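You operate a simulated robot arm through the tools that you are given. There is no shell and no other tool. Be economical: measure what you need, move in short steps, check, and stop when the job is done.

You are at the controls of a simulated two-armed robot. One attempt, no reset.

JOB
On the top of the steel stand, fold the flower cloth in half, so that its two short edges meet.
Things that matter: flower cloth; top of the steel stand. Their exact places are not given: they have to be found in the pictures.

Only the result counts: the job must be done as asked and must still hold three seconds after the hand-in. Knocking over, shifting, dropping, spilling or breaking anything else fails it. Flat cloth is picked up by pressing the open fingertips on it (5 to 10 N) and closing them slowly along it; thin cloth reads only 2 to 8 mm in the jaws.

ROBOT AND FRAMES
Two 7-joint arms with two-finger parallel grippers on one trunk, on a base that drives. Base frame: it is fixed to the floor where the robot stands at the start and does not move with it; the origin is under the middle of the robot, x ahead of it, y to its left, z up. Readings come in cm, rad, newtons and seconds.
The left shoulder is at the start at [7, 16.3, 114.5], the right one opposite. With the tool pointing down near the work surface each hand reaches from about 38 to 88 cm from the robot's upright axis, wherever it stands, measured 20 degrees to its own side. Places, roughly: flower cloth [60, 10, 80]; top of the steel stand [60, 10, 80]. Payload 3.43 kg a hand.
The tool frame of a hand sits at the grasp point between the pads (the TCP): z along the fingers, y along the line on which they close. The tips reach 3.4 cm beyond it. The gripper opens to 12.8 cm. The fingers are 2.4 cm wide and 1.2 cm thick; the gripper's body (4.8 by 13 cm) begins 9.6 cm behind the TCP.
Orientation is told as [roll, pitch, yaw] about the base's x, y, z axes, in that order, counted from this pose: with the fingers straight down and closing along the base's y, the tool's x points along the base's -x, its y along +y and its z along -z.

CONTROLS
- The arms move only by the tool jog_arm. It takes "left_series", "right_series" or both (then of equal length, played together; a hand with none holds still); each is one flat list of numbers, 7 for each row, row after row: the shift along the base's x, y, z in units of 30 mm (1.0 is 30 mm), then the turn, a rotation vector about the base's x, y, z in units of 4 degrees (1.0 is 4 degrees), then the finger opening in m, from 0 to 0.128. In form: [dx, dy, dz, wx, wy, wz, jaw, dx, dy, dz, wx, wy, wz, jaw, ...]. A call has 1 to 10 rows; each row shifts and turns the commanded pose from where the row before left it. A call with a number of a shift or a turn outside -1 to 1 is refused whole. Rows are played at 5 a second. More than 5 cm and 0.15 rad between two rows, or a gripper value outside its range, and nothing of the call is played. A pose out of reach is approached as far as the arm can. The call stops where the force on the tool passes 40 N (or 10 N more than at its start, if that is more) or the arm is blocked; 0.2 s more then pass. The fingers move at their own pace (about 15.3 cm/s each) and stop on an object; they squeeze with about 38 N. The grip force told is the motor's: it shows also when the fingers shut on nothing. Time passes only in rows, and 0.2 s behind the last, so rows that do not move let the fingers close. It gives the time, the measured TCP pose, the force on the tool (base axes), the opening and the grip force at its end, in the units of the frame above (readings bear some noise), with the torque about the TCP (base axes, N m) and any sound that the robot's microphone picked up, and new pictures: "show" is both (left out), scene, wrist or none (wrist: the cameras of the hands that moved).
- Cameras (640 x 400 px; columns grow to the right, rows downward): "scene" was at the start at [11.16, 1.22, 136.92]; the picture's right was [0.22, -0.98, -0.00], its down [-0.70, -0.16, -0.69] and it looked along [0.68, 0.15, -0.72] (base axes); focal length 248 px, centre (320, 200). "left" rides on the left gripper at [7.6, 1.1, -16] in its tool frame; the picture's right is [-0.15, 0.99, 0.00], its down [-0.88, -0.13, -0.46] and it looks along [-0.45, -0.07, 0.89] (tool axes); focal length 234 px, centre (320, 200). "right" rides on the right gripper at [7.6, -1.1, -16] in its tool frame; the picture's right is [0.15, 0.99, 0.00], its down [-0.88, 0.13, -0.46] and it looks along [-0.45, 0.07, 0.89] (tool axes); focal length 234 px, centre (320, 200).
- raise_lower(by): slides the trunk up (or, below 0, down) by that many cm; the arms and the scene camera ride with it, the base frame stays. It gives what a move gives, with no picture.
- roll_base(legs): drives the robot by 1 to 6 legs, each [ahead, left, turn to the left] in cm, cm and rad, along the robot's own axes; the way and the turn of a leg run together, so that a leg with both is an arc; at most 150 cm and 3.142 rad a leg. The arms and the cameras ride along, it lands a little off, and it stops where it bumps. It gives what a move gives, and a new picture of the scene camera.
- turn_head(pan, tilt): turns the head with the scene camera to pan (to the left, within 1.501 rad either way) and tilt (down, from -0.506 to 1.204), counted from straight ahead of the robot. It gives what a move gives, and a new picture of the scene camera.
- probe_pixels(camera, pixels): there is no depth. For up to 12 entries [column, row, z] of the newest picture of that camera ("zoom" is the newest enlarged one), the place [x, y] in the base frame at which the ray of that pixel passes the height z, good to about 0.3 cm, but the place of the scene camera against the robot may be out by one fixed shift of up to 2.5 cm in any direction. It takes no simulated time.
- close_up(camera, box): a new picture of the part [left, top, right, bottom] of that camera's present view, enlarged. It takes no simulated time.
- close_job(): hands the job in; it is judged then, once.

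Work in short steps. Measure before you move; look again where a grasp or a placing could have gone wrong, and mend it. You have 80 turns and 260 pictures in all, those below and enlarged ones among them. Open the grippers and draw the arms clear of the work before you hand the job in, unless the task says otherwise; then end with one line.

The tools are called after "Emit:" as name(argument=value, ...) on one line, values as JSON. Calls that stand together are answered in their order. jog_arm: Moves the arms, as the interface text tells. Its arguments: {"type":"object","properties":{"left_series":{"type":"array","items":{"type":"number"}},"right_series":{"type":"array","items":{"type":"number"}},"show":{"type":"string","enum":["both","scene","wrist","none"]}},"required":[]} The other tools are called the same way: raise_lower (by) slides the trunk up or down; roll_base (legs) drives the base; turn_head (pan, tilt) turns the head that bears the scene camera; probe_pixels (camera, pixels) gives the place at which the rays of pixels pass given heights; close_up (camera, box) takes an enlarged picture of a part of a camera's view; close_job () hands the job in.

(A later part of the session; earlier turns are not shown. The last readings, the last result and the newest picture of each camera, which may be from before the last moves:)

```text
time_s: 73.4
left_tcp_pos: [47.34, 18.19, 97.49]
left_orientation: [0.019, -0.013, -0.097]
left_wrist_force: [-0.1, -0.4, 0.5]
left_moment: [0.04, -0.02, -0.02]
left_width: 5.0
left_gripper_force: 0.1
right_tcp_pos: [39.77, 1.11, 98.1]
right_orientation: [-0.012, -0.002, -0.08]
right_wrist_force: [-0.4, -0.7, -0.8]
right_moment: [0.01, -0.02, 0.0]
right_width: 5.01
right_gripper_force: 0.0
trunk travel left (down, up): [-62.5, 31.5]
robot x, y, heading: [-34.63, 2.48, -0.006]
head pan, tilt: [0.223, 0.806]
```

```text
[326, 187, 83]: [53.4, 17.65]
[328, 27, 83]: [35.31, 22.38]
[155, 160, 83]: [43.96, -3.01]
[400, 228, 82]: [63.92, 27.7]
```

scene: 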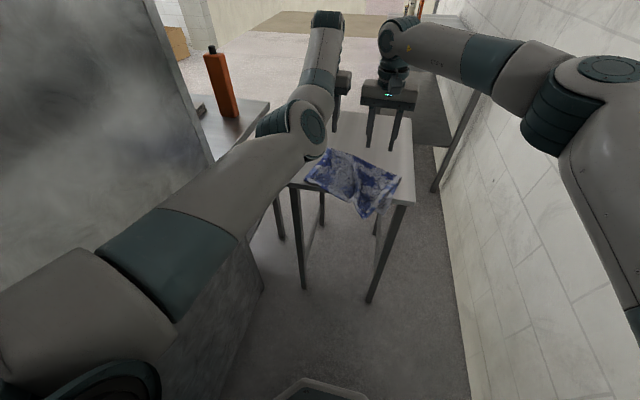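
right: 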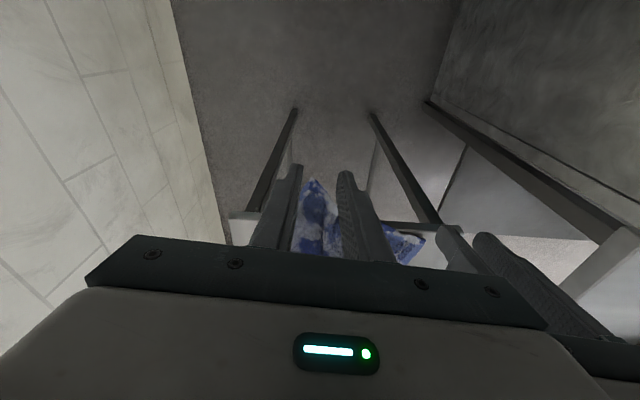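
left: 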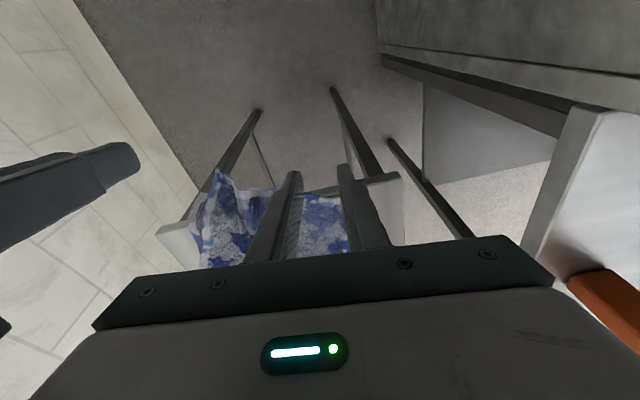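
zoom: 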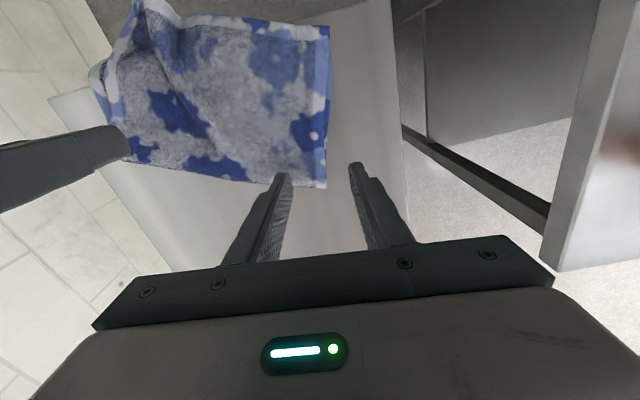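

The crease runs from (53,18) to (42.8,-7), with the near-left corner at (35.2,22) and the stand's near edge at x≈34; the right near corner overhangs. I'll press the right fingertips near (40.6,-1.8) and drag forward to swing the cloth back onto the stand.

Emit:
jog_arm(right_series=[0.09, -0.32, -0.9, 0, 0, 0, 0.05, 0.09, -0.32, -0.9, 0, 0, 0, 0.05, 0.09, -0.33, -0.9, 0, 0, 0, 0.05, 0, 0, -0.8, 0, 0, 0, 0.05, 0, 0, -0.2, 0, 0, 0, 0.05, 0, 0, 0, 0, 0, 0, 0.05], show="none")

```text
time_s: 74.8
left_tcp_pos: [47.33, 18.17, 97.46]
left_orientation: [0.02, -0.014, -0.099]
left_wrist_force: [0.1, -0.5, -0.6]
left_moment: [0.02, 0.01, 0.0]
left_width: 5.0
left_gripper_force: 0.0
right_tcp_pos: [40.59, -1.87, 87.18]
right_orientation: [-0.012, -0.003, -0.081]
right_wrist_force: [-0.4, -0.7, 0.5]
right_moment: [0.0, 0.0, 0.01]
right_width: 4.99
right_gripper_force: 0.0
trunk travel left (down, up): [-62.5, 31.5]
robot x, y, heading: [-34.29, 1.89, -0.001]
head pan, tilt: [0.223, 0.806]
```

Lowering in small steps to contact.

Emit:
jog_arm(right_series=[0, 0, -0.15, 0, 0, 0, 0.05, 0, 0, 0, 0, 0, 0, 0.05], show="none")

Emit:
jog_arm(right_series=[0, 0, -0.12, 0, 0, 0, 0.05, 0, 0, 0, 0, 0, 0, 0.05], show="none")

```text
time_s: 75.4
left_tcp_pos: [47.11, 18.3, 97.58]
left_orientation: [0.018, -0.015, -0.099]
left_wrist_force: [-0.3, -0.4, 0.1]
left_moment: [0.0, -0.01, -0.03]
left_width: 5.0
left_gripper_force: 0.2
right_tcp_pos: [40.6, -1.91, 86.69]
right_orientation: [-0.012, -0.002, -0.08]
right_wrist_force: [-0.2, -0.3, 0.5]
right_moment: [0.03, -0.02, 0.05]
right_width: 5.02
right_gripper_force: 0.1
trunk travel left (down, up): [-62.5, 31.5]
robot x, y, heading: [-35.19, 2.69, 0.001]
head pan, tilt: [0.223, 0.806]
```

```text
time_s: 76.0
left_tcp_pos: [47.24, 18.26, 97.44]
left_orientation: [0.019, -0.014, -0.098]
left_wrist_force: [0.1, 0.0, -0.1]
left_moment: [0.02, 0.01, 0.0]
left_width: 5.01
left_gripper_force: 0.0
right_tcp_pos: [40.58, -1.85, 86.25]
right_orientation: [-0.012, -0.001, -0.08]
right_wrist_force: [0.5, -0.9, 2.2]
right_moment: [-0.01, -0.04, 0.03]
right_width: 5.01
right_gripper_force: 0.0
trunk travel left (down, up): [-62.5, 31.5]
robot x, y, heading: [-34.77, 2.55, -0.001]
head pan, tilt: [0.223, 0.806]
```

Contact is 2 N. I press 3 mm more and drag 3 cm in +x slowly.

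Emit:
jog_arm(right_series=[0, 0, -0.1, 0, 0, 0, 0.05, 0, 0, 0, 0, 0, 0, 0.05, 0.25, 0, 0, 0, 0, 0, 0.05, 0.25, 0, 0, 0, 0, 0, 0.05, 0.25, 0, 0, 0, 0, 0, 0.05, 0.25, 0, 0, 0, 0, 0, 0.05], show="both")

Emit:
close_up(camera="scene", box=[290, 130, 430, 217])

```text
time_s: 77.4
left_tcp_pos: [47.16, 18.26, 97.76]
left_orientation: [0.019, -0.015, -0.098]
left_wrist_force: [0.4, 0.5, 0.6]
left_moment: [0.02, 0.0, 0.01]
left_width: 5.0
left_gripper_force: 0.2
right_tcp_pos: [43.5, -1.84, 86.03]
right_orientation: [-0.011, -0.001, -0.08]
right_wrist_force: [-1.7, -0.1, 8.2]
right_moment: [0.08, 0.1, 0.04]
right_width: 4.98
right_gripper_force: 0.1
trunk travel left (down, up): [-62.5, 31.5]
robot x, y, heading: [-35.01, 2.09, 0.001]
head pan, tilt: [0.223, 0.806]
```

scene: 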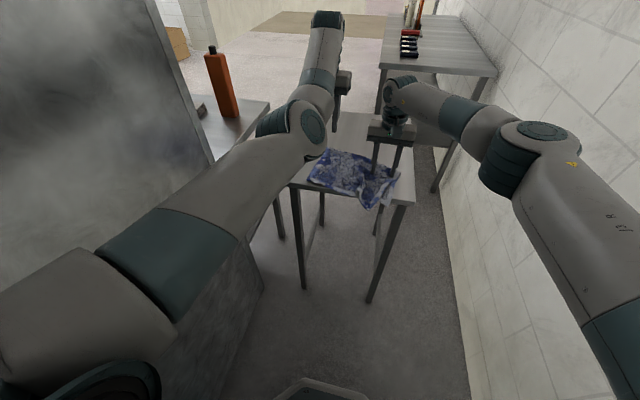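
right: 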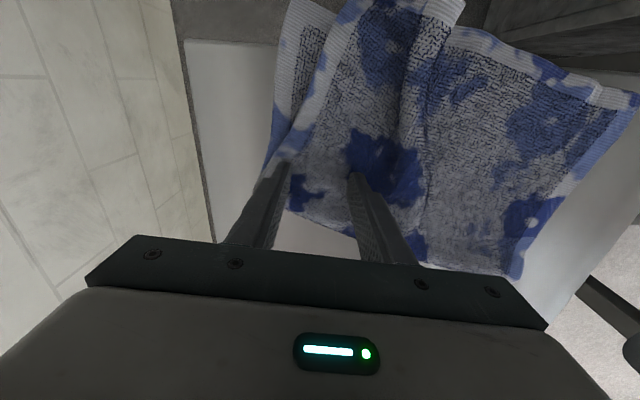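

```text
4.57 times, centred on (360, 174) of scene
```

zoom: 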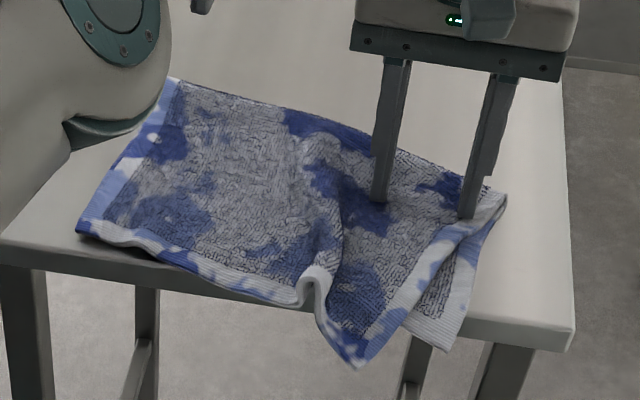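

Both layers follow the drag. I continue about 8 cm along the arc about the left-near corner.

Emit:
jog_arm(right_series=[0.28, 0.07, 0, 0, 0, 0, 0.05, 0.28, 0.07, 0, 0, 0, 0, 0.05, 0.28, 0.06, 0, 0, 0, 0, 0.05, 0.28, 0.05, 0, 0, 0, 0, 0.05, 0.28, 0.04, 0, 0, 0, 0, 0.05, 0.28, 0.03, 0, 0, 0, 0, 0.05, 0.28, 0.02, 0, 0, 0, 0, 0.05, 0.28, 0, 0, 0, 0, 0, 0.05, 0.28, 0, 0, 0, 0, 0, 0.05], show="both")

Emit:
close_up(camera="scene", box=[290, 130, 430, 217])

```text
time_s: 79.4
left_tcp_pos: [47.09, 18.2, 97.51]
left_orientation: [0.018, -0.014, -0.097]
left_wrist_force: [0.1, -0.5, -0.1]
left_moment: [-0.05, 0.0, 0.01]
left_width: 4.97
left_gripper_force: 0.0
right_tcp_pos: [46.11, -1.17, 86.05]
right_orientation: [-0.013, -0.002, -0.08]
right_wrist_force: [0.2, 1.4, 8.9]
right_moment: [0.11, -0.01, 0.04]
right_width: 4.97
right_gripper_force: 0.1
right hand out of reach, approached as far as the arm can: row 4, 5, 6, 7, 8, 9
trunk travel left (down, up): [-62.5, 31.5]
robot x, y, heading: [-34.92, 2.62, 0.001]
head pan, tilt: [0.223, 0.806]
```

scene: 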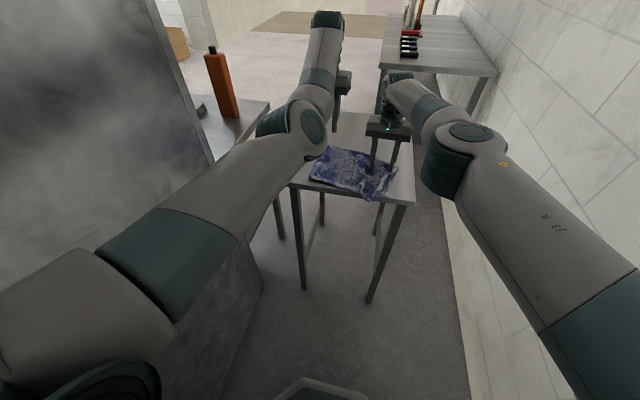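
right: 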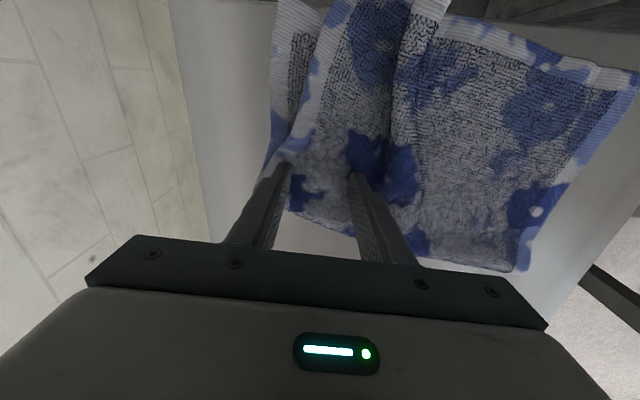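

```text
4.57 times, centred on (360, 174) of scene
```

zoom: 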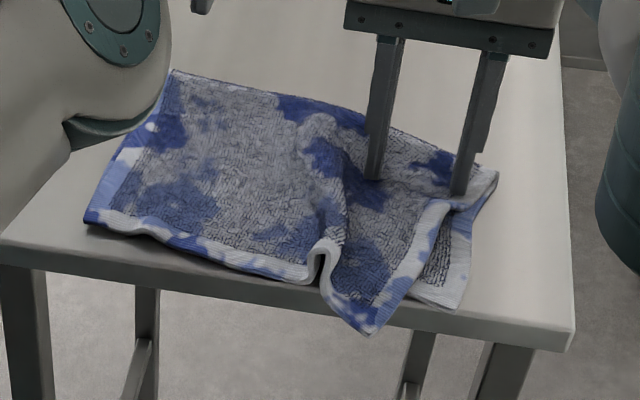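

The right arm reached its limit, so I'll use the base to continue the drag: forward 5 cm while pressing.

Emit:
roll_base(legs=[[5, 0.3, 0]])

Emit:
close_up(camera="scene", box=[290, 140, 430, 227])

Emit:
close_up(camera="right", box=[0, 0, 640, 400])

```text
time_s: 80.3
left_tcp_pos: [52.15, 18.47, 97.49]
left_orientation: [0.02, -0.013, -0.098]
left_wrist_force: [0.3, 0.2, 0.3]
left_moment: [0.04, 0.06, 0.01]
left_width: 5.02
left_gripper_force: 0.0
right_tcp_pos: [51.08, -1.03, 85.91]
right_orientation: [-0.011, -0.001, -0.081]
right_wrist_force: [-2.7, -1.0, 14.9]
right_moment: [0.12, 0.19, 0.02]
right_width: 4.96
right_gripper_force: 0.0
trunk travel left (down, up): [-62.5, 31.5]
robot x, y, heading: [-29.31, 3.18, -0.006]
head pan, tilt: [0.223, 0.806]
```

scene: 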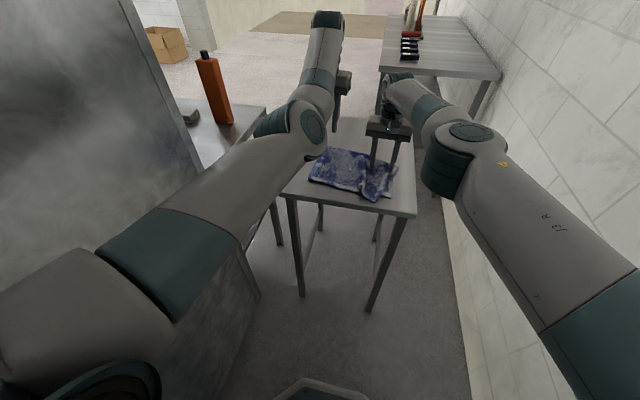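

```text
4.57 times, centred on (360, 184) of scene
```

zoom: 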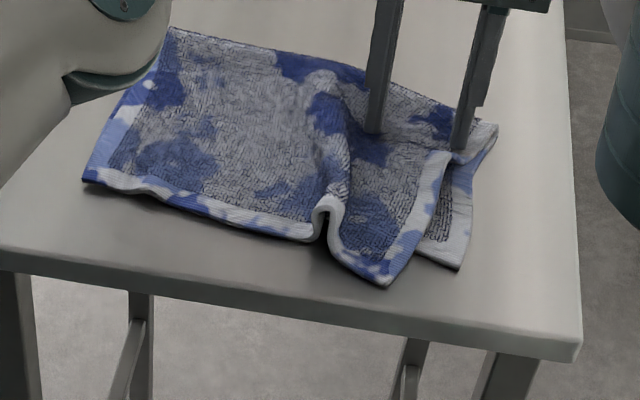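

```text
1.00 times, centred on (320, 200) of right
```

zoom: 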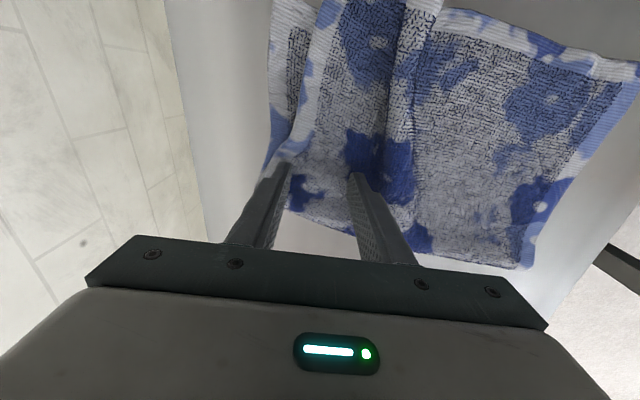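

The whole cloth is back on the stand. I'll lift the right hand away and measure the misaligned top-right corner.

Emit:
jog_arm(right_series=[0, 0, 0.6, 0, 0, 0, 0.05, 0, 0, 0.9, 0, 0, 0, 0.05, -0.9, 0, 0.9, 0, 0, 0, 0.05, -0.6, 0, 0.5, 0, 0, 0, 0.05], show="wrist")

Emit:
close_up(camera="right", box=[220, 0, 540, 200])

Emit:
close_up(camera="scene", box=[300, 140, 420, 215])

```text
time_s: 81.3
left_tcp_pos: [52.16, 18.48, 97.6]
left_orientation: [0.02, -0.014, -0.098]
left_wrist_force: [-0.5, 0.1, -0.7]
left_moment: [-0.01, 0.0, -0.02]
left_width: 4.99
left_gripper_force: 0.0
right_tcp_pos: [46.38, -0.99, 94.67]
right_orientation: [-0.015, -0.002, -0.084]
right_wrist_force: [0.3, -0.7, 0.9]
right_moment: [-0.03, -0.02, -0.01]
right_width: 4.99
right_gripper_force: 0.1
trunk travel left (down, up): [-62.5, 31.5]
robot x, y, heading: [-29.53, 2.78, 0.004]
head pan, tilt: [0.223, 0.806]
```

right: 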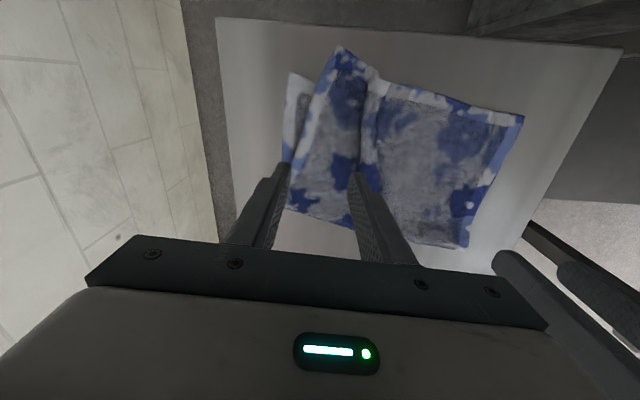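

```text
2.00 times, centred on (380, 100) of right
```

zoom: 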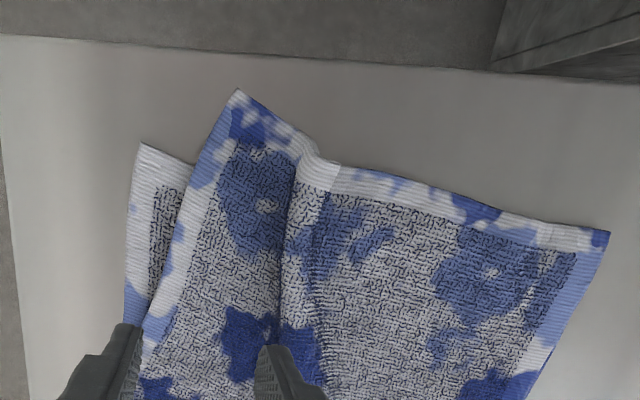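

```text
5.33 times, centred on (360, 178) of scene
```

zoom: 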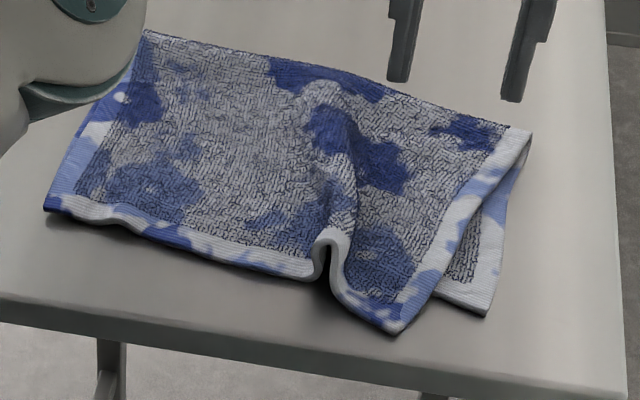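

Measuring these corners.

Emit:
probe_pixels(camera="right", pixels=[[338, 46, 82.7], [290, 72, 82.3], [378, 82, 83.5], [523, 118, 83], [287, 208, 83], [468, 248, 83], [310, 90, 82.3], [218, 18, 82], [620, 48, 82]])

```text
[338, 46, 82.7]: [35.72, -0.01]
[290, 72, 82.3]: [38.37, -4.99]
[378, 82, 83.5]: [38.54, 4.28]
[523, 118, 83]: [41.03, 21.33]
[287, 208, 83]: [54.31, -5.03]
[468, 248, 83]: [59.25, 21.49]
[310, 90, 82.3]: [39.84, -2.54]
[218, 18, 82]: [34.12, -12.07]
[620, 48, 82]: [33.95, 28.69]
```

The left corners meet. The top-right corner is at (35.7,0) and should be at (38.4,-5); its tip lies on bare steel beyond the lower layer. I'll press it there with closed fingertips at (37.2,1) and slide it in -y, which undoes the ridge without touching the lower layer.

Emit:
jog_arm(right_series=[-0.8, 0.17, 0, 0, 0, 0, 0, -0.8, 0.17, -0.2, 0, 0, 0, 0, -0.8, 0.17, -0.5, 0, 0, 0, 0, -0.67, 0.16, -0.6, 0, 0, 0, 0, 0, 0, -0.7, 0, 0, 0, 0, 0, 0, -0.7, 0, 0, 0, 0, 0, 0, -0.1, 0, 0, 0, 0, 0, 0, 0, 0, 0, 0, 0], show="wrist")

Emit:
close_up(camera="right", box=[220, 80, 420, 205])

```text
time_s: 83.1
left_tcp_pos: [52.16, 18.52, 97.62]
left_orientation: [0.017, -0.011, -0.098]
left_wrist_force: [-0.3, 0.2, -0.2]
left_moment: [0.0, -0.01, -0.01]
left_width: 5.01
left_gripper_force: 0.0
right_tcp_pos: [37.43, 1.02, 86.29]
right_orientation: [-0.012, 0.0, -0.082]
right_wrist_force: [-1.0, -0.2, -0.4]
right_moment: [0.02, -0.01, -0.01]
right_width: 0.0
right_gripper_force: 33.1
trunk travel left (down, up): [-62.5, 31.5]
robot x, y, heading: [-29.88, 2.99, 0.002]
head pan, tilt: [0.223, 0.806]
```

right: 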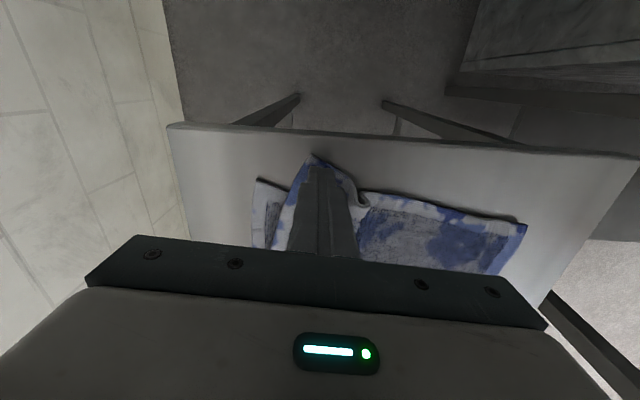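

```text
3.20 times, centred on (320, 142) of right
```

zoom: 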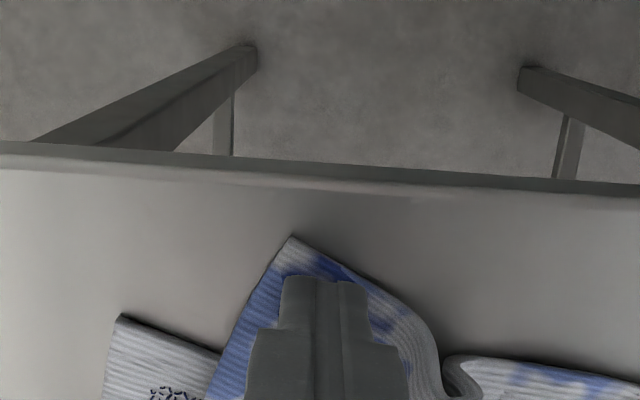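

The fingertips are just above the tip of the flap, clear of the lower layer. Lowering to press.

Emit:
jog_arm(right_series=[0, 0, -0.15, 0, 0, 0, 0, 0, 0, 0, 0, 0, 0, 0], show="none")

Emit:
jog_arm(right_series=[0, 0, -0.08, 0, 0, 0, 0, 0, 0, 0, 0, 0, 0, 0], show="none")

```text
time_s: 83.7
left_tcp_pos: [52.21, 18.55, 97.52]
left_orientation: [0.019, -0.014, -0.098]
left_wrist_force: [-0.6, 0.3, -1.1]
left_moment: [-0.01, -0.01, 0.0]
left_width: 5.01
left_gripper_force: 0.1
right_tcp_pos: [37.25, 0.99, 85.85]
right_orientation: [-0.012, -0.001, -0.08]
right_wrist_force: [0.4, 0.2, 1.8]
right_moment: [-0.01, 0.01, -0.04]
right_width: 0.01
right_gripper_force: 33.5
trunk travel left (down, up): [-62.5, 31.5]
robot x, y, heading: [-29.36, 2.99, -0.001]
head pan, tilt: [0.223, 0.806]
```

```text
time_s: 84.3
left_tcp_pos: [52.1, 18.5, 97.71]
left_orientation: [0.02, -0.014, -0.097]
left_wrist_force: [0.5, 0.5, -0.7]
left_moment: [-0.01, 0.01, -0.02]
left_width: 5.01
left_gripper_force: 0.1
right_tcp_pos: [37.18, 1.02, 85.86]
right_orientation: [-0.013, -0.002, -0.084]
right_wrist_force: [2.5, -0.1, 10.2]
right_moment: [0.0, -0.07, -0.05]
right_width: 0.0
right_gripper_force: 33.2
trunk travel left (down, up): [-62.5, 31.5]
robot x, y, heading: [-29.65, 2.51, -0.007]
head pan, tilt: [0.223, 0.806]
```

Pressing at 10 N. I slide -y by 5 cm.

Emit:
jog_arm(right_series=[0, -0.24, 0, 0, 0, 0, 0, 0, -0.24, 0, 0, 0, 0, 0, 0, -0.24, 0, 0, 0, 0, 0, 0, -0.24, 0, 0, 0, 0, 0, 0, -0.24, 0, 0, 0, 0, 0, 0, -0.24, 0, 0, 0, 0, 0, 0, -0.24, 0, 0, 0, 0, 0], show="both")

Emit:
close_up(camera="scene", box=[300, 140, 420, 215])

```text
time_s: 85.9
left_tcp_pos: [51.95, 18.39, 97.58]
left_orientation: [0.02, -0.016, -0.099]
left_wrist_force: [-0.2, 0.0, -0.5]
left_moment: [0.0, 0.02, -0.01]
left_width: 5.01
left_gripper_force: 0.1
right_tcp_pos: [37.31, -4.03, 85.68]
right_orientation: [-0.012, -0.002, -0.08]
right_wrist_force: [-0.2, 2.8, 12.1]
right_moment: [0.09, -0.02, 0.0]
right_width: 0.0
right_gripper_force: 33.2
trunk travel left (down, up): [-62.5, 31.5]
robot x, y, heading: [-30.17, 2.73, -0.0]
head pan, tilt: [0.223, 0.806]
```

scene: 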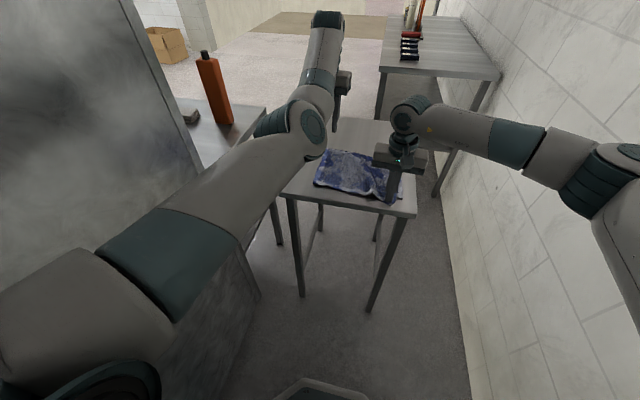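
right: 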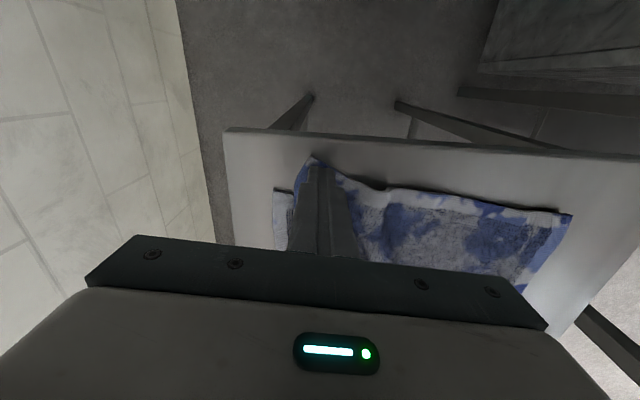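

```text
5.33 times, centred on (360, 178) of scene
```

zoom: 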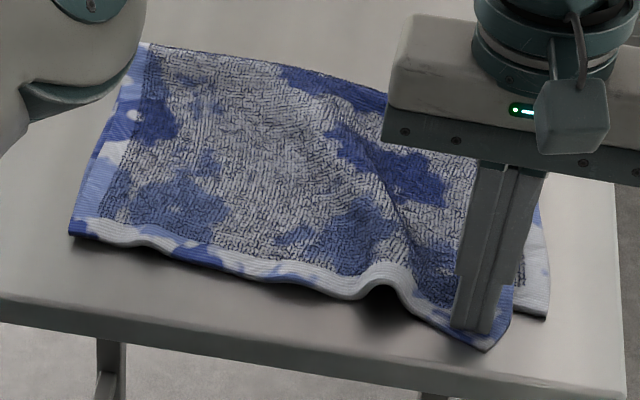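

The ridge has mostly gone. I slide 2 cm more in -y with a slight +x, then look.

Emit:
jog_arm(right_series=[0, -0.24, 0, 0, 0, 0, 0, 0, -0.24, 0, 0, 0, 0, 0, 0.1, -0.24, 0, 0, 0, 0, 0, 0.15, 0, 0, 0, 0, 0, 0, 0, 0, 0.3, 0, 0, 0, 0, 0, 0, 0.9, 0, 0, 0, 0, 0.9, 0, 0.9, 0, 0, 0, 0, 0.9, 0, 0.9, 0, 0, 0, 0, 0.9, 0, 0, 0, 0, 0, 0], show="wrist")

Emit:
close_up(camera="scene", box=[300, 140, 420, 215])

Emit:
close_up(camera="right", box=[240, 0, 640, 250])

```text
time_s: 87.9
left_tcp_pos: [52.12, 18.65, 97.36]
left_orientation: [0.018, -0.013, -0.098]
left_wrist_force: [0.3, 0.3, 0.0]
left_moment: [-0.05, 0.02, 0.02]
left_width: 5.0
left_gripper_force: 0.1
right_tcp_pos: [46.16, -6.01, 94.61]
right_orientation: [-0.015, 0.0, -0.081]
right_wrist_force: [-0.5, 0.1, 0.3]
right_moment: [0.02, 0.01, 0.02]
right_width: 0.0
right_gripper_force: 32.8
trunk travel left (down, up): [-62.5, 31.5]
robot x, y, heading: [-29.92, 3.1, -0.004]
head pan, tilt: [0.223, 0.806]
```

right: 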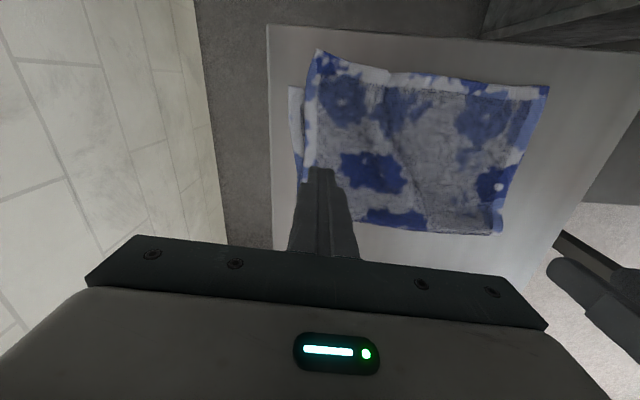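

```text
5.33 times, centred on (360, 178) of scene
```

zoom: 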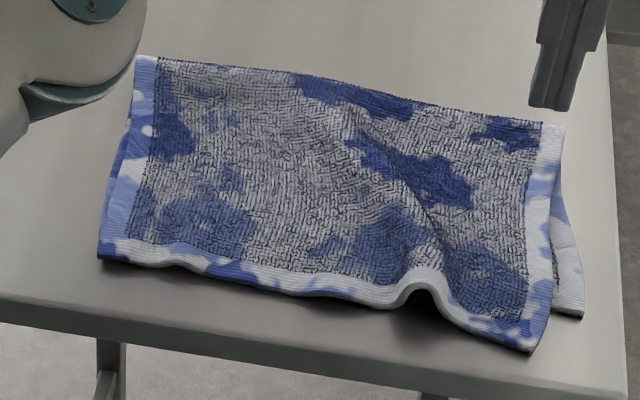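

```text
1.60 times, centred on (440, 125) of right
```

zoom: 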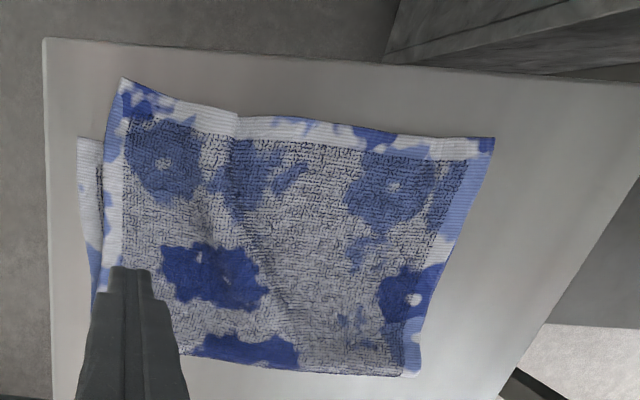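

Measuring again: top-right (317,51), bottom-right (289,87), NL (549,86), crease corners (296,180) and (498,235).

Emit:
probe_pixels(camera="right", pixels=[[317, 51, 82.7], [289, 87, 82.3], [549, 86, 83], [498, 235, 83], [302, 180, 83], [268, 25, 82], [640, 50, 82]])

Emit:
close_up(camera="left", box=[0, 0, 400, 250])

```text
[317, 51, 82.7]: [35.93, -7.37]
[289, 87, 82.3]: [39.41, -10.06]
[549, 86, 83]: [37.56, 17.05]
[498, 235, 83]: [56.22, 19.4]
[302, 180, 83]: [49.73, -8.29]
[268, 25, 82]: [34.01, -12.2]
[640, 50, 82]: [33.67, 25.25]
```

```text
1.60 times, centred on (200, 125) of left
```

zoom: 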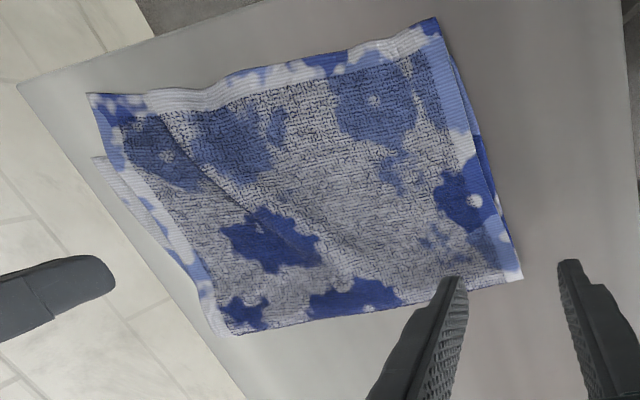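

Remaining error on the right: top corner (35.9,-7.4) against bottom corner (39.4,-10.1). A strip of the lower layer is exposed there, so I'll press it at about (40.6,-9.3) and slide the lower corner to the upper one.

Emit:
jog_arm(right_series=[-0.62, -0.37, -0.3, 0, 0, 0, 0, -0.62, -0.37, -0.5, 0, 0, 0, 0, -0.62, -0.37, -0.7, 0, 0, 0, 0, 0, 0, -0.7, 0, 0, 0, 0, 0, 0, -0.5, 0, 0, 0, 0, 0, 0, 0, 0, 0, 0, 0], show="wrist")

Emit:
close_up(camera="right", box=[220, 100, 420, 225])

Emit:
close_up(camera="scene", box=[340, 140, 420, 190])

```text
time_s: 89.3
left_tcp_pos: [52.04, 18.46, 97.49]
left_orientation: [0.018, -0.013, -0.098]
left_wrist_force: [0.9, -0.1, -1.2]
left_moment: [-0.01, 0.01, -0.01]
left_width: 5.02
left_gripper_force: 0.1
right_tcp_pos: [40.62, -9.38, 86.43]
right_orientation: [-0.012, -0.001, -0.083]
right_wrist_force: [0.2, 0.2, 0.5]
right_moment: [0.0, 0.0, -0.02]
right_width: 0.0
right_gripper_force: 32.7
trunk travel left (down, up): [-62.5, 31.5]
robot x, y, heading: [-29.75, 2.72, 0.002]
head pan, tilt: [0.223, 0.806]
```

right: 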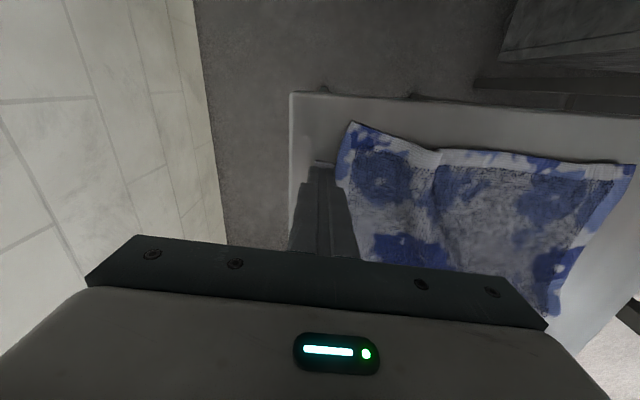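

```text
3.20 times, centred on (320, 162) of right
```

zoom: 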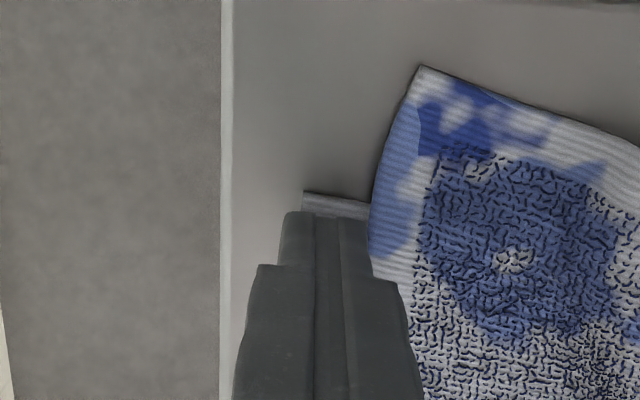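

```text
8.00 times, centred on (380, 165) of scene
```

zoom: 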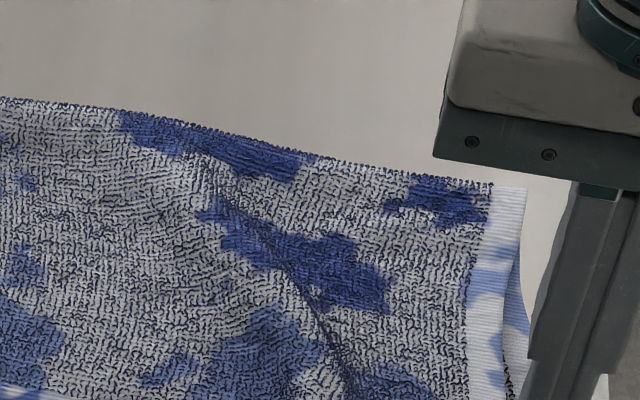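

The fingertips are right over the exposed lower corner. I press, then slide (-3.2, +2) cm.

Emit:
jog_arm(right_series=[0, 0, -0.15, 0, 0, 0, 0, 0, 0, -0.1, 0, 0, 0, 0, 0, 0, 0, 0, 0, 0, 0], show="none")

Emit:
jog_arm(right_series=[-0.2, 0.08, 0, 0, 0, 0, 0, -0.2, 0.1, 0, 0, 0, 0, 0, -0.2, 0.12, 0, 0, 0, 0, 0, -0.2, 0.14, 0, 0, 0, 0, 0, -0.2, 0.16, 0, 0, 0, 0, 0, 0, 0, 0, 0, 0, 0, 0], show="wrist")

Emit:
close_up(camera="scene", box=[300, 140, 420, 215])

```text
time_s: 90.1
left_tcp_pos: [52.13, 18.48, 97.39]
left_orientation: [0.018, -0.016, -0.098]
left_wrist_force: [0.0, 1.2, 0.2]
left_moment: [0.0, 0.02, -0.02]
left_width: 5.01
left_gripper_force: 0.1
right_tcp_pos: [40.65, -9.54, 85.73]
right_orientation: [-0.013, -0.002, -0.083]
right_wrist_force: [0.8, -0.3, 4.6]
right_moment: [0.03, 0.01, 0.01]
right_width: 0.0
right_gripper_force: 32.8
trunk travel left (down, up): [-62.5, 31.5]
robot x, y, heading: [-29.68, 2.89, 0.001]
head pan, tilt: [0.223, 0.806]
```

```text
time_s: 91.5
left_tcp_pos: [52.19, 18.49, 97.52]
left_orientation: [0.018, -0.015, -0.097]
left_wrist_force: [-0.5, 0.2, 0.0]
left_moment: [-0.01, 0.0, -0.01]
left_width: 5.02
left_gripper_force: 0.0
right_tcp_pos: [37.56, -7.62, 85.77]
right_orientation: [-0.013, -0.002, -0.081]
right_wrist_force: [0.8, -1.0, 4.1]
right_moment: [0.0, -0.04, -0.01]
right_width: 0.01
right_gripper_force: 32.8
trunk travel left (down, up): [-62.5, 31.5]
robot x, y, heading: [-29.36, 2.6, -0.002]
head pan, tilt: [0.223, 0.806]
```

right: 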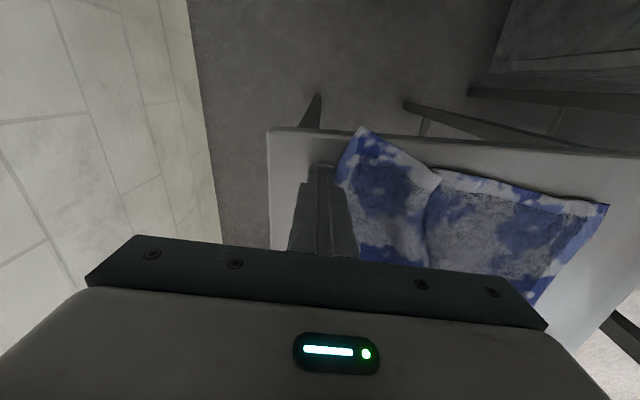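

```text
5.33 times, centred on (360, 178) of scene
```

zoom: 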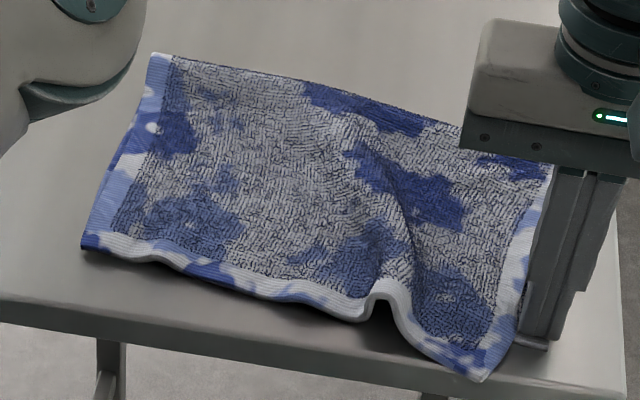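

The layers slid together because cloth-on-cloth friction is high, so I need to lift the top corner free instead. I'll raise the hand, look and measure.

Emit:
jog_arm(right_series=[0, -0.2, 0.5, 0, 0, 0, 0, 0, 0, 0.9, 0, 0, 0, 0, 0.9, 0.3, 0.9, 0, 0, 0, 0.05, 0.9, 0.3, 0.7, 0, 0, 0, 0.05, 0, 0, 0, 0, 0, 0, 0.05], show="wrist")

Emit:
close_up(camera="right", box=[220, 0, 540, 200])

```text
time_s: 92.7
left_tcp_pos: [52.17, 18.36, 97.44]
left_orientation: [0.021, -0.013, -0.097]
left_wrist_force: [0.5, -0.4, 0.2]
left_moment: [-0.02, 0.0, 0.0]
left_width: 5.02
left_gripper_force: 0.0
right_tcp_pos: [43.06, -6.54, 94.79]
right_orientation: [-0.012, -0.001, -0.081]
right_wrist_force: [-0.3, 0.4, -0.5]
right_moment: [0.04, 0.0, 0.03]
right_width: 4.97
right_gripper_force: 0.0
trunk travel left (down, up): [-62.5, 31.5]
robot x, y, heading: [-29.64, 2.51, -0.002]
head pan, tilt: [0.223, 0.806]
```

right: 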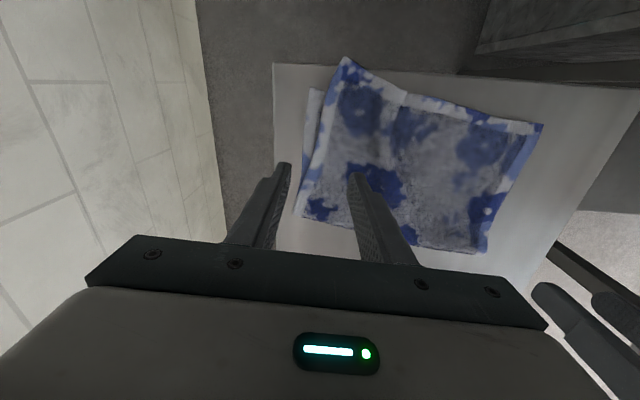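

```text
2.00 times, centred on (380, 100) of right
```

zoom: 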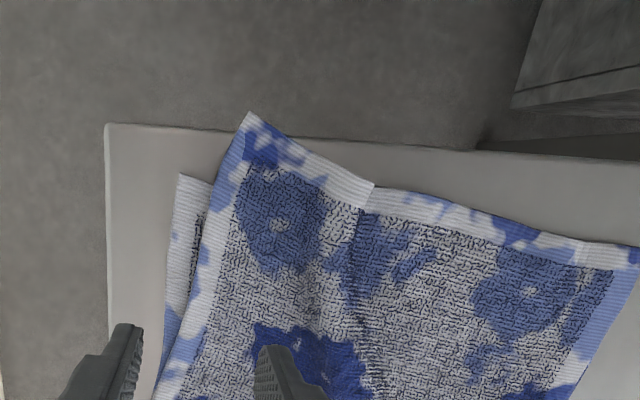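

Probing the corner positions.

Emit:
probe_pixels(camera="right", pixels=[[344, 57, 82.7], [310, 88, 82.3], [406, 92, 83], [543, 124, 83], [488, 253, 83], [297, 212, 83], [325, 97, 82.5]])

```text
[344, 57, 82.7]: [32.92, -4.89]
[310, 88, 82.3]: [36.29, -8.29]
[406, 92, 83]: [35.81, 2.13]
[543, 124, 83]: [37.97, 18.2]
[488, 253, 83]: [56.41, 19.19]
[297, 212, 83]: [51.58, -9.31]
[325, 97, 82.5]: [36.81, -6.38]
```

The top-right flap overshoots on bare steel around (36,-1.6). I'll go there with a 5 cm opening, press and pinch only the top layer.

Emit:
jog_arm(right_series=[-0.78, 0.55, 0, 0, 0, 0, 0.05, -0.78, 0.55, -0.4, 0, 0, 0, 0.05, -0.79, 0.55, -0.6, 0, 0, 0, 0.05, 0, 0, -0.9, 0, 0, 0, 0.05, 0, 0, -0.9, 0, 0, 0, 0.05, 0, 0, -0.15, 0, 0, 0, 0.05, 0, 0, 0, 0, 0, 0, 0.05], show="none")

Emit:
close_up(camera="right", box=[220, 100, 420, 225])

```text
time_s: 94.3
left_tcp_pos: [52.15, 18.57, 97.47]
left_orientation: [0.021, -0.015, -0.098]
left_wrist_force: [0.4, 0.3, -0.4]
left_moment: [0.0, -0.03, 0.0]
left_width: 4.96
left_gripper_force: 0.1
right_tcp_pos: [35.98, -1.67, 86.01]
right_orientation: [-0.011, -0.002, -0.081]
right_wrist_force: [-0.9, -0.3, 4.5]
right_moment: [0.1, -0.01, 0.0]
right_width: 5.02
right_gripper_force: 0.2
trunk travel left (down, up): [-62.5, 31.5]
robot x, y, heading: [-29.73, 2.47, 0.001]
head pan, tilt: [0.223, 0.806]
```

```text
3.20 times, centred on (320, 162) of right
```

zoom: 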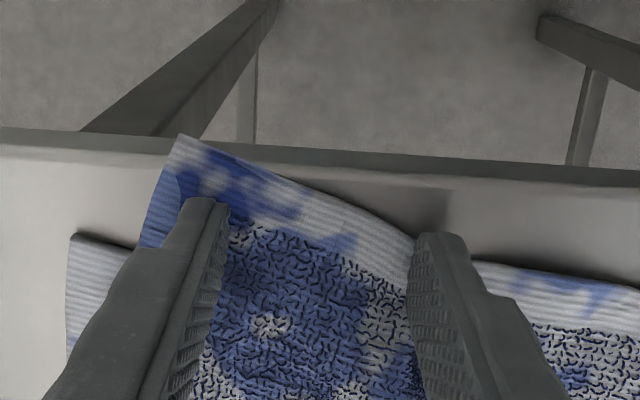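

Well placed at 4.5 N. I press 2.5 mm more and close slowly.

Emit:
jog_arm(right_series=[0, 0, -0.08, 0, 0, 0, 0.05, 0, 0, 0, 0, 0, 0, 0.046, 0, 0, 0, 0, 0, 0, 0.042, 0, 0, 0, 0, 0, 0, 0.038, 0, 0, 0, 0, 0, 0, 0.034, 0, 0, 0, 0, 0, 0, 0.03, 0, 0, 0, 0, 0, 0, 0.026, 0, 0, 0, 0, 0, 0, 0.022], show="none")

Emit:
close_up(camera="right", box=[220, 100, 420, 225])

```text
time_s: 96.1
left_tcp_pos: [52.1, 18.45, 97.65]
left_orientation: [0.02, -0.016, -0.097]
left_wrist_force: [-0.1, -0.6, 0.0]
left_moment: [-0.02, -0.03, 0.0]
left_width: 4.99
left_gripper_force: 0.2
right_tcp_pos: [35.89, -1.47, 85.84]
right_orientation: [-0.012, -0.004, -0.082]
right_wrist_force: [-0.2, -1.9, 15.6]
right_moment: [0.15, -0.11, 0.0]
right_width: 2.08
right_gripper_force: 0.1
trunk travel left (down, up): [-62.5, 31.5]
robot x, y, heading: [-29.96, 2.76, -0.002]
head pan, tilt: [0.223, 0.806]
```

```text
3.20 times, centred on (320, 162) of right
```

zoom: 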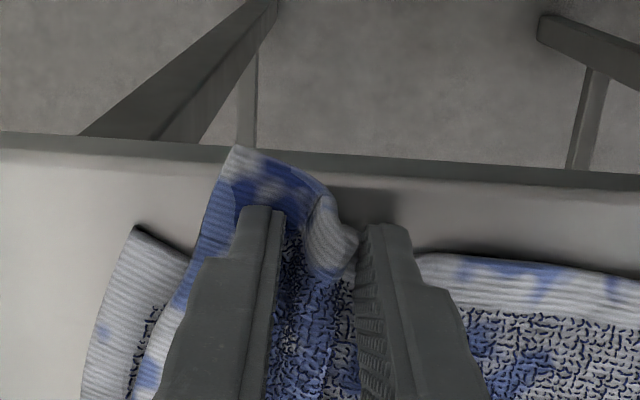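

A ridge has formed. Closing fully.

Emit:
jog_arm(right_series=[0, 0, 0, 0, 0, 0, 0.018, 0, 0, 0, 0, 0, 0, 0.014, 0, 0, 0, 0, 0, 0, 0.01, 0, 0, 0, 0, 0, 0, 0.006, 0, 0, 0, 0, 0, 0, 0.002, 0, 0, 0, 0, 0, 0, 0, 0, 0, 0, 0, 0, 0, 0], show="none")

Emit:
jog_arm(right_series=[0, 0, 0.2, 0, 0, 0, 0, 0, 0, 0.3, 0, 0, 0, 0, 0, 0, 0.3, 0, 0, 0, 0, 0, 0, 0.3, 0, 0, 0, 0], show="both")

Emit:
close_up(camera="scene", box=[300, 140, 420, 215])

```text
time_s: 97.7
left_tcp_pos: [51.96, 18.55, 97.55]
left_orientation: [0.02, -0.014, -0.098]
left_wrist_force: [0.3, -0.1, -0.2]
left_moment: [-0.01, 0.01, 0.01]
left_width: 5.01
left_gripper_force: 0.0
right_tcp_pos: [35.88, -1.54, 85.82]
right_orientation: [-0.014, -0.005, -0.079]
right_wrist_force: [-0.4, 2.5, 17.0]
right_moment: [0.2, -0.1, 0.05]
right_width: 0.47
right_gripper_force: 38.0
trunk travel left (down, up): [-62.5, 31.5]
robot x, y, heading: [-29.94, 2.47, -0.002]
head pan, tilt: [0.223, 0.806]
```

```text
time_s: 98.7
left_tcp_pos: [52.12, 18.45, 97.38]
left_orientation: [0.019, -0.014, -0.097]
left_wrist_force: [0.3, 0.6, -0.1]
left_moment: [0.0, 0.0, 0.04]
left_width: 4.99
left_gripper_force: 0.1
right_tcp_pos: [35.98, -1.61, 88.81]
right_orientation: [-0.013, -0.001, -0.083]
right_wrist_force: [-0.2, -0.3, -0.6]
right_moment: [-0.01, 0.0, 0.02]
right_width: 0.45
right_gripper_force: 38.5
trunk travel left (down, up): [-62.5, 31.5]
robot x, y, heading: [-29.74, 2.58, -0.004]
head pan, tilt: [0.223, 0.806]
```

scene: 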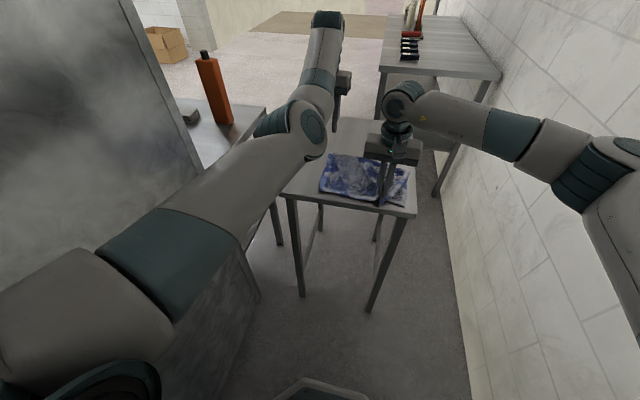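
right: 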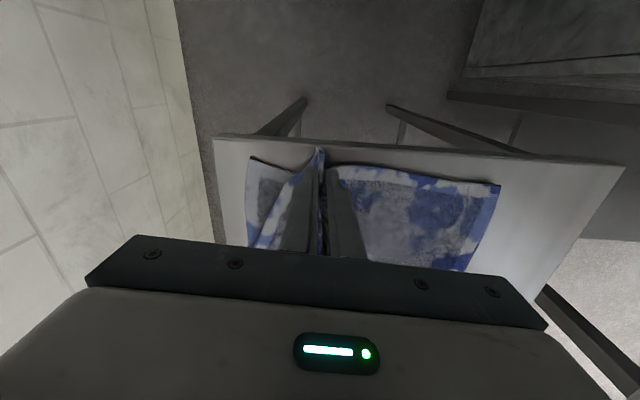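

```text
5.33 times, centred on (360, 178) of scene
```

zoom: 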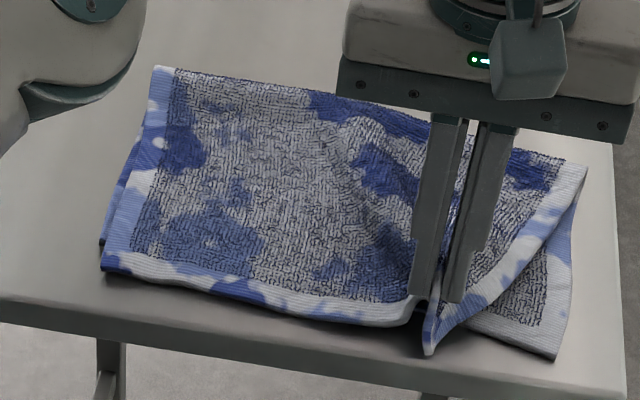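

Only the top layer is gripped, lifted 3 cm. I move it +2.8 cm in x and -2.5 cm in y to the target, then lower it.

Emit:
jog_arm(right_series=[0.2, -0.2, 0.2, 0, 0, 0, 0, 0.25, -0.2, 0, 0, 0, 0, 0, 0.25, -0.2, 0, 0, 0, 0, 0, 0.25, -0.25, 0, 0, 0, 0, 0, 0, 0, -0.4, 0, 0, 0, 0, 0, 0, -0.4, 0, 0, 0, 0, 0, 0, -0.2, 0, 0, 0, 0], show="wrist")

Emit:
close_up(camera="scene", box=[300, 140, 420, 215])

Emit:
close_up(camera="right", box=[220, 100, 420, 225])

```text
time_s: 100.3
left_tcp_pos: [52.15, 18.47, 97.45]
left_orientation: [0.018, -0.013, -0.099]
left_wrist_force: [0.1, -0.2, -0.8]
left_moment: [0.0, 0.01, 0.0]
left_width: 5.01
left_gripper_force: 0.0
right_tcp_pos: [38.66, -4.11, 86.53]
right_orientation: [-0.011, -0.002, -0.08]
right_wrist_force: [-0.3, 0.6, 4.1]
right_moment: [-0.01, 0.07, 0.05]
right_width: 0.45
right_gripper_force: 38.1
trunk travel left (down, up): [-62.5, 31.5]
robot x, y, heading: [-29.92, 2.88, -0.001]
head pan, tilt: [0.223, 0.806]
```

right: 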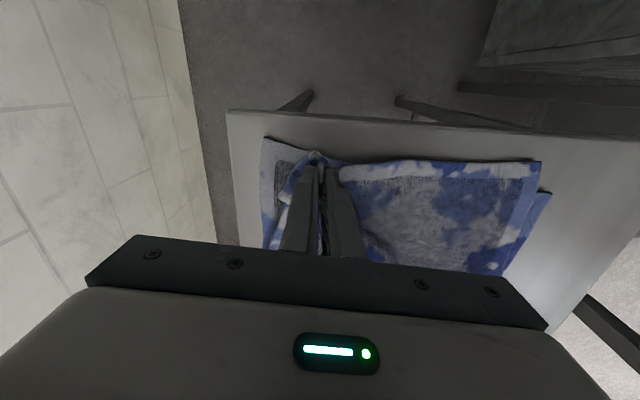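

```text
5.33 times, centred on (360, 178) of scene
```

zoom: 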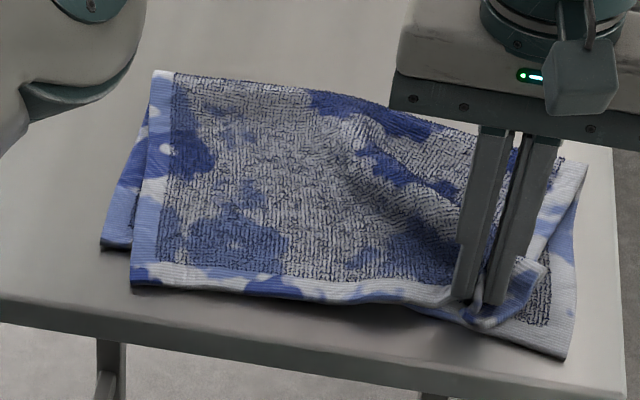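

```text
3.20 times, centred on (320, 162) of right
```

zoom: 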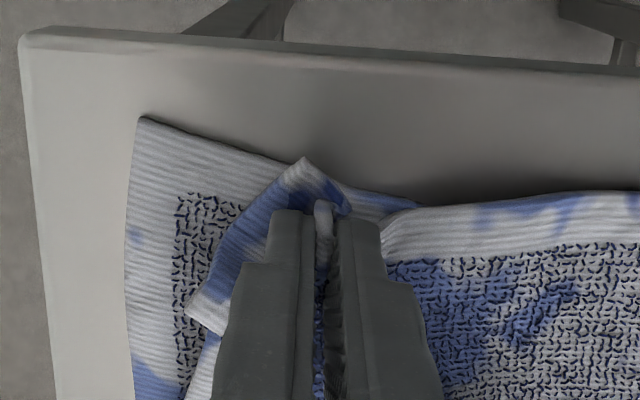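

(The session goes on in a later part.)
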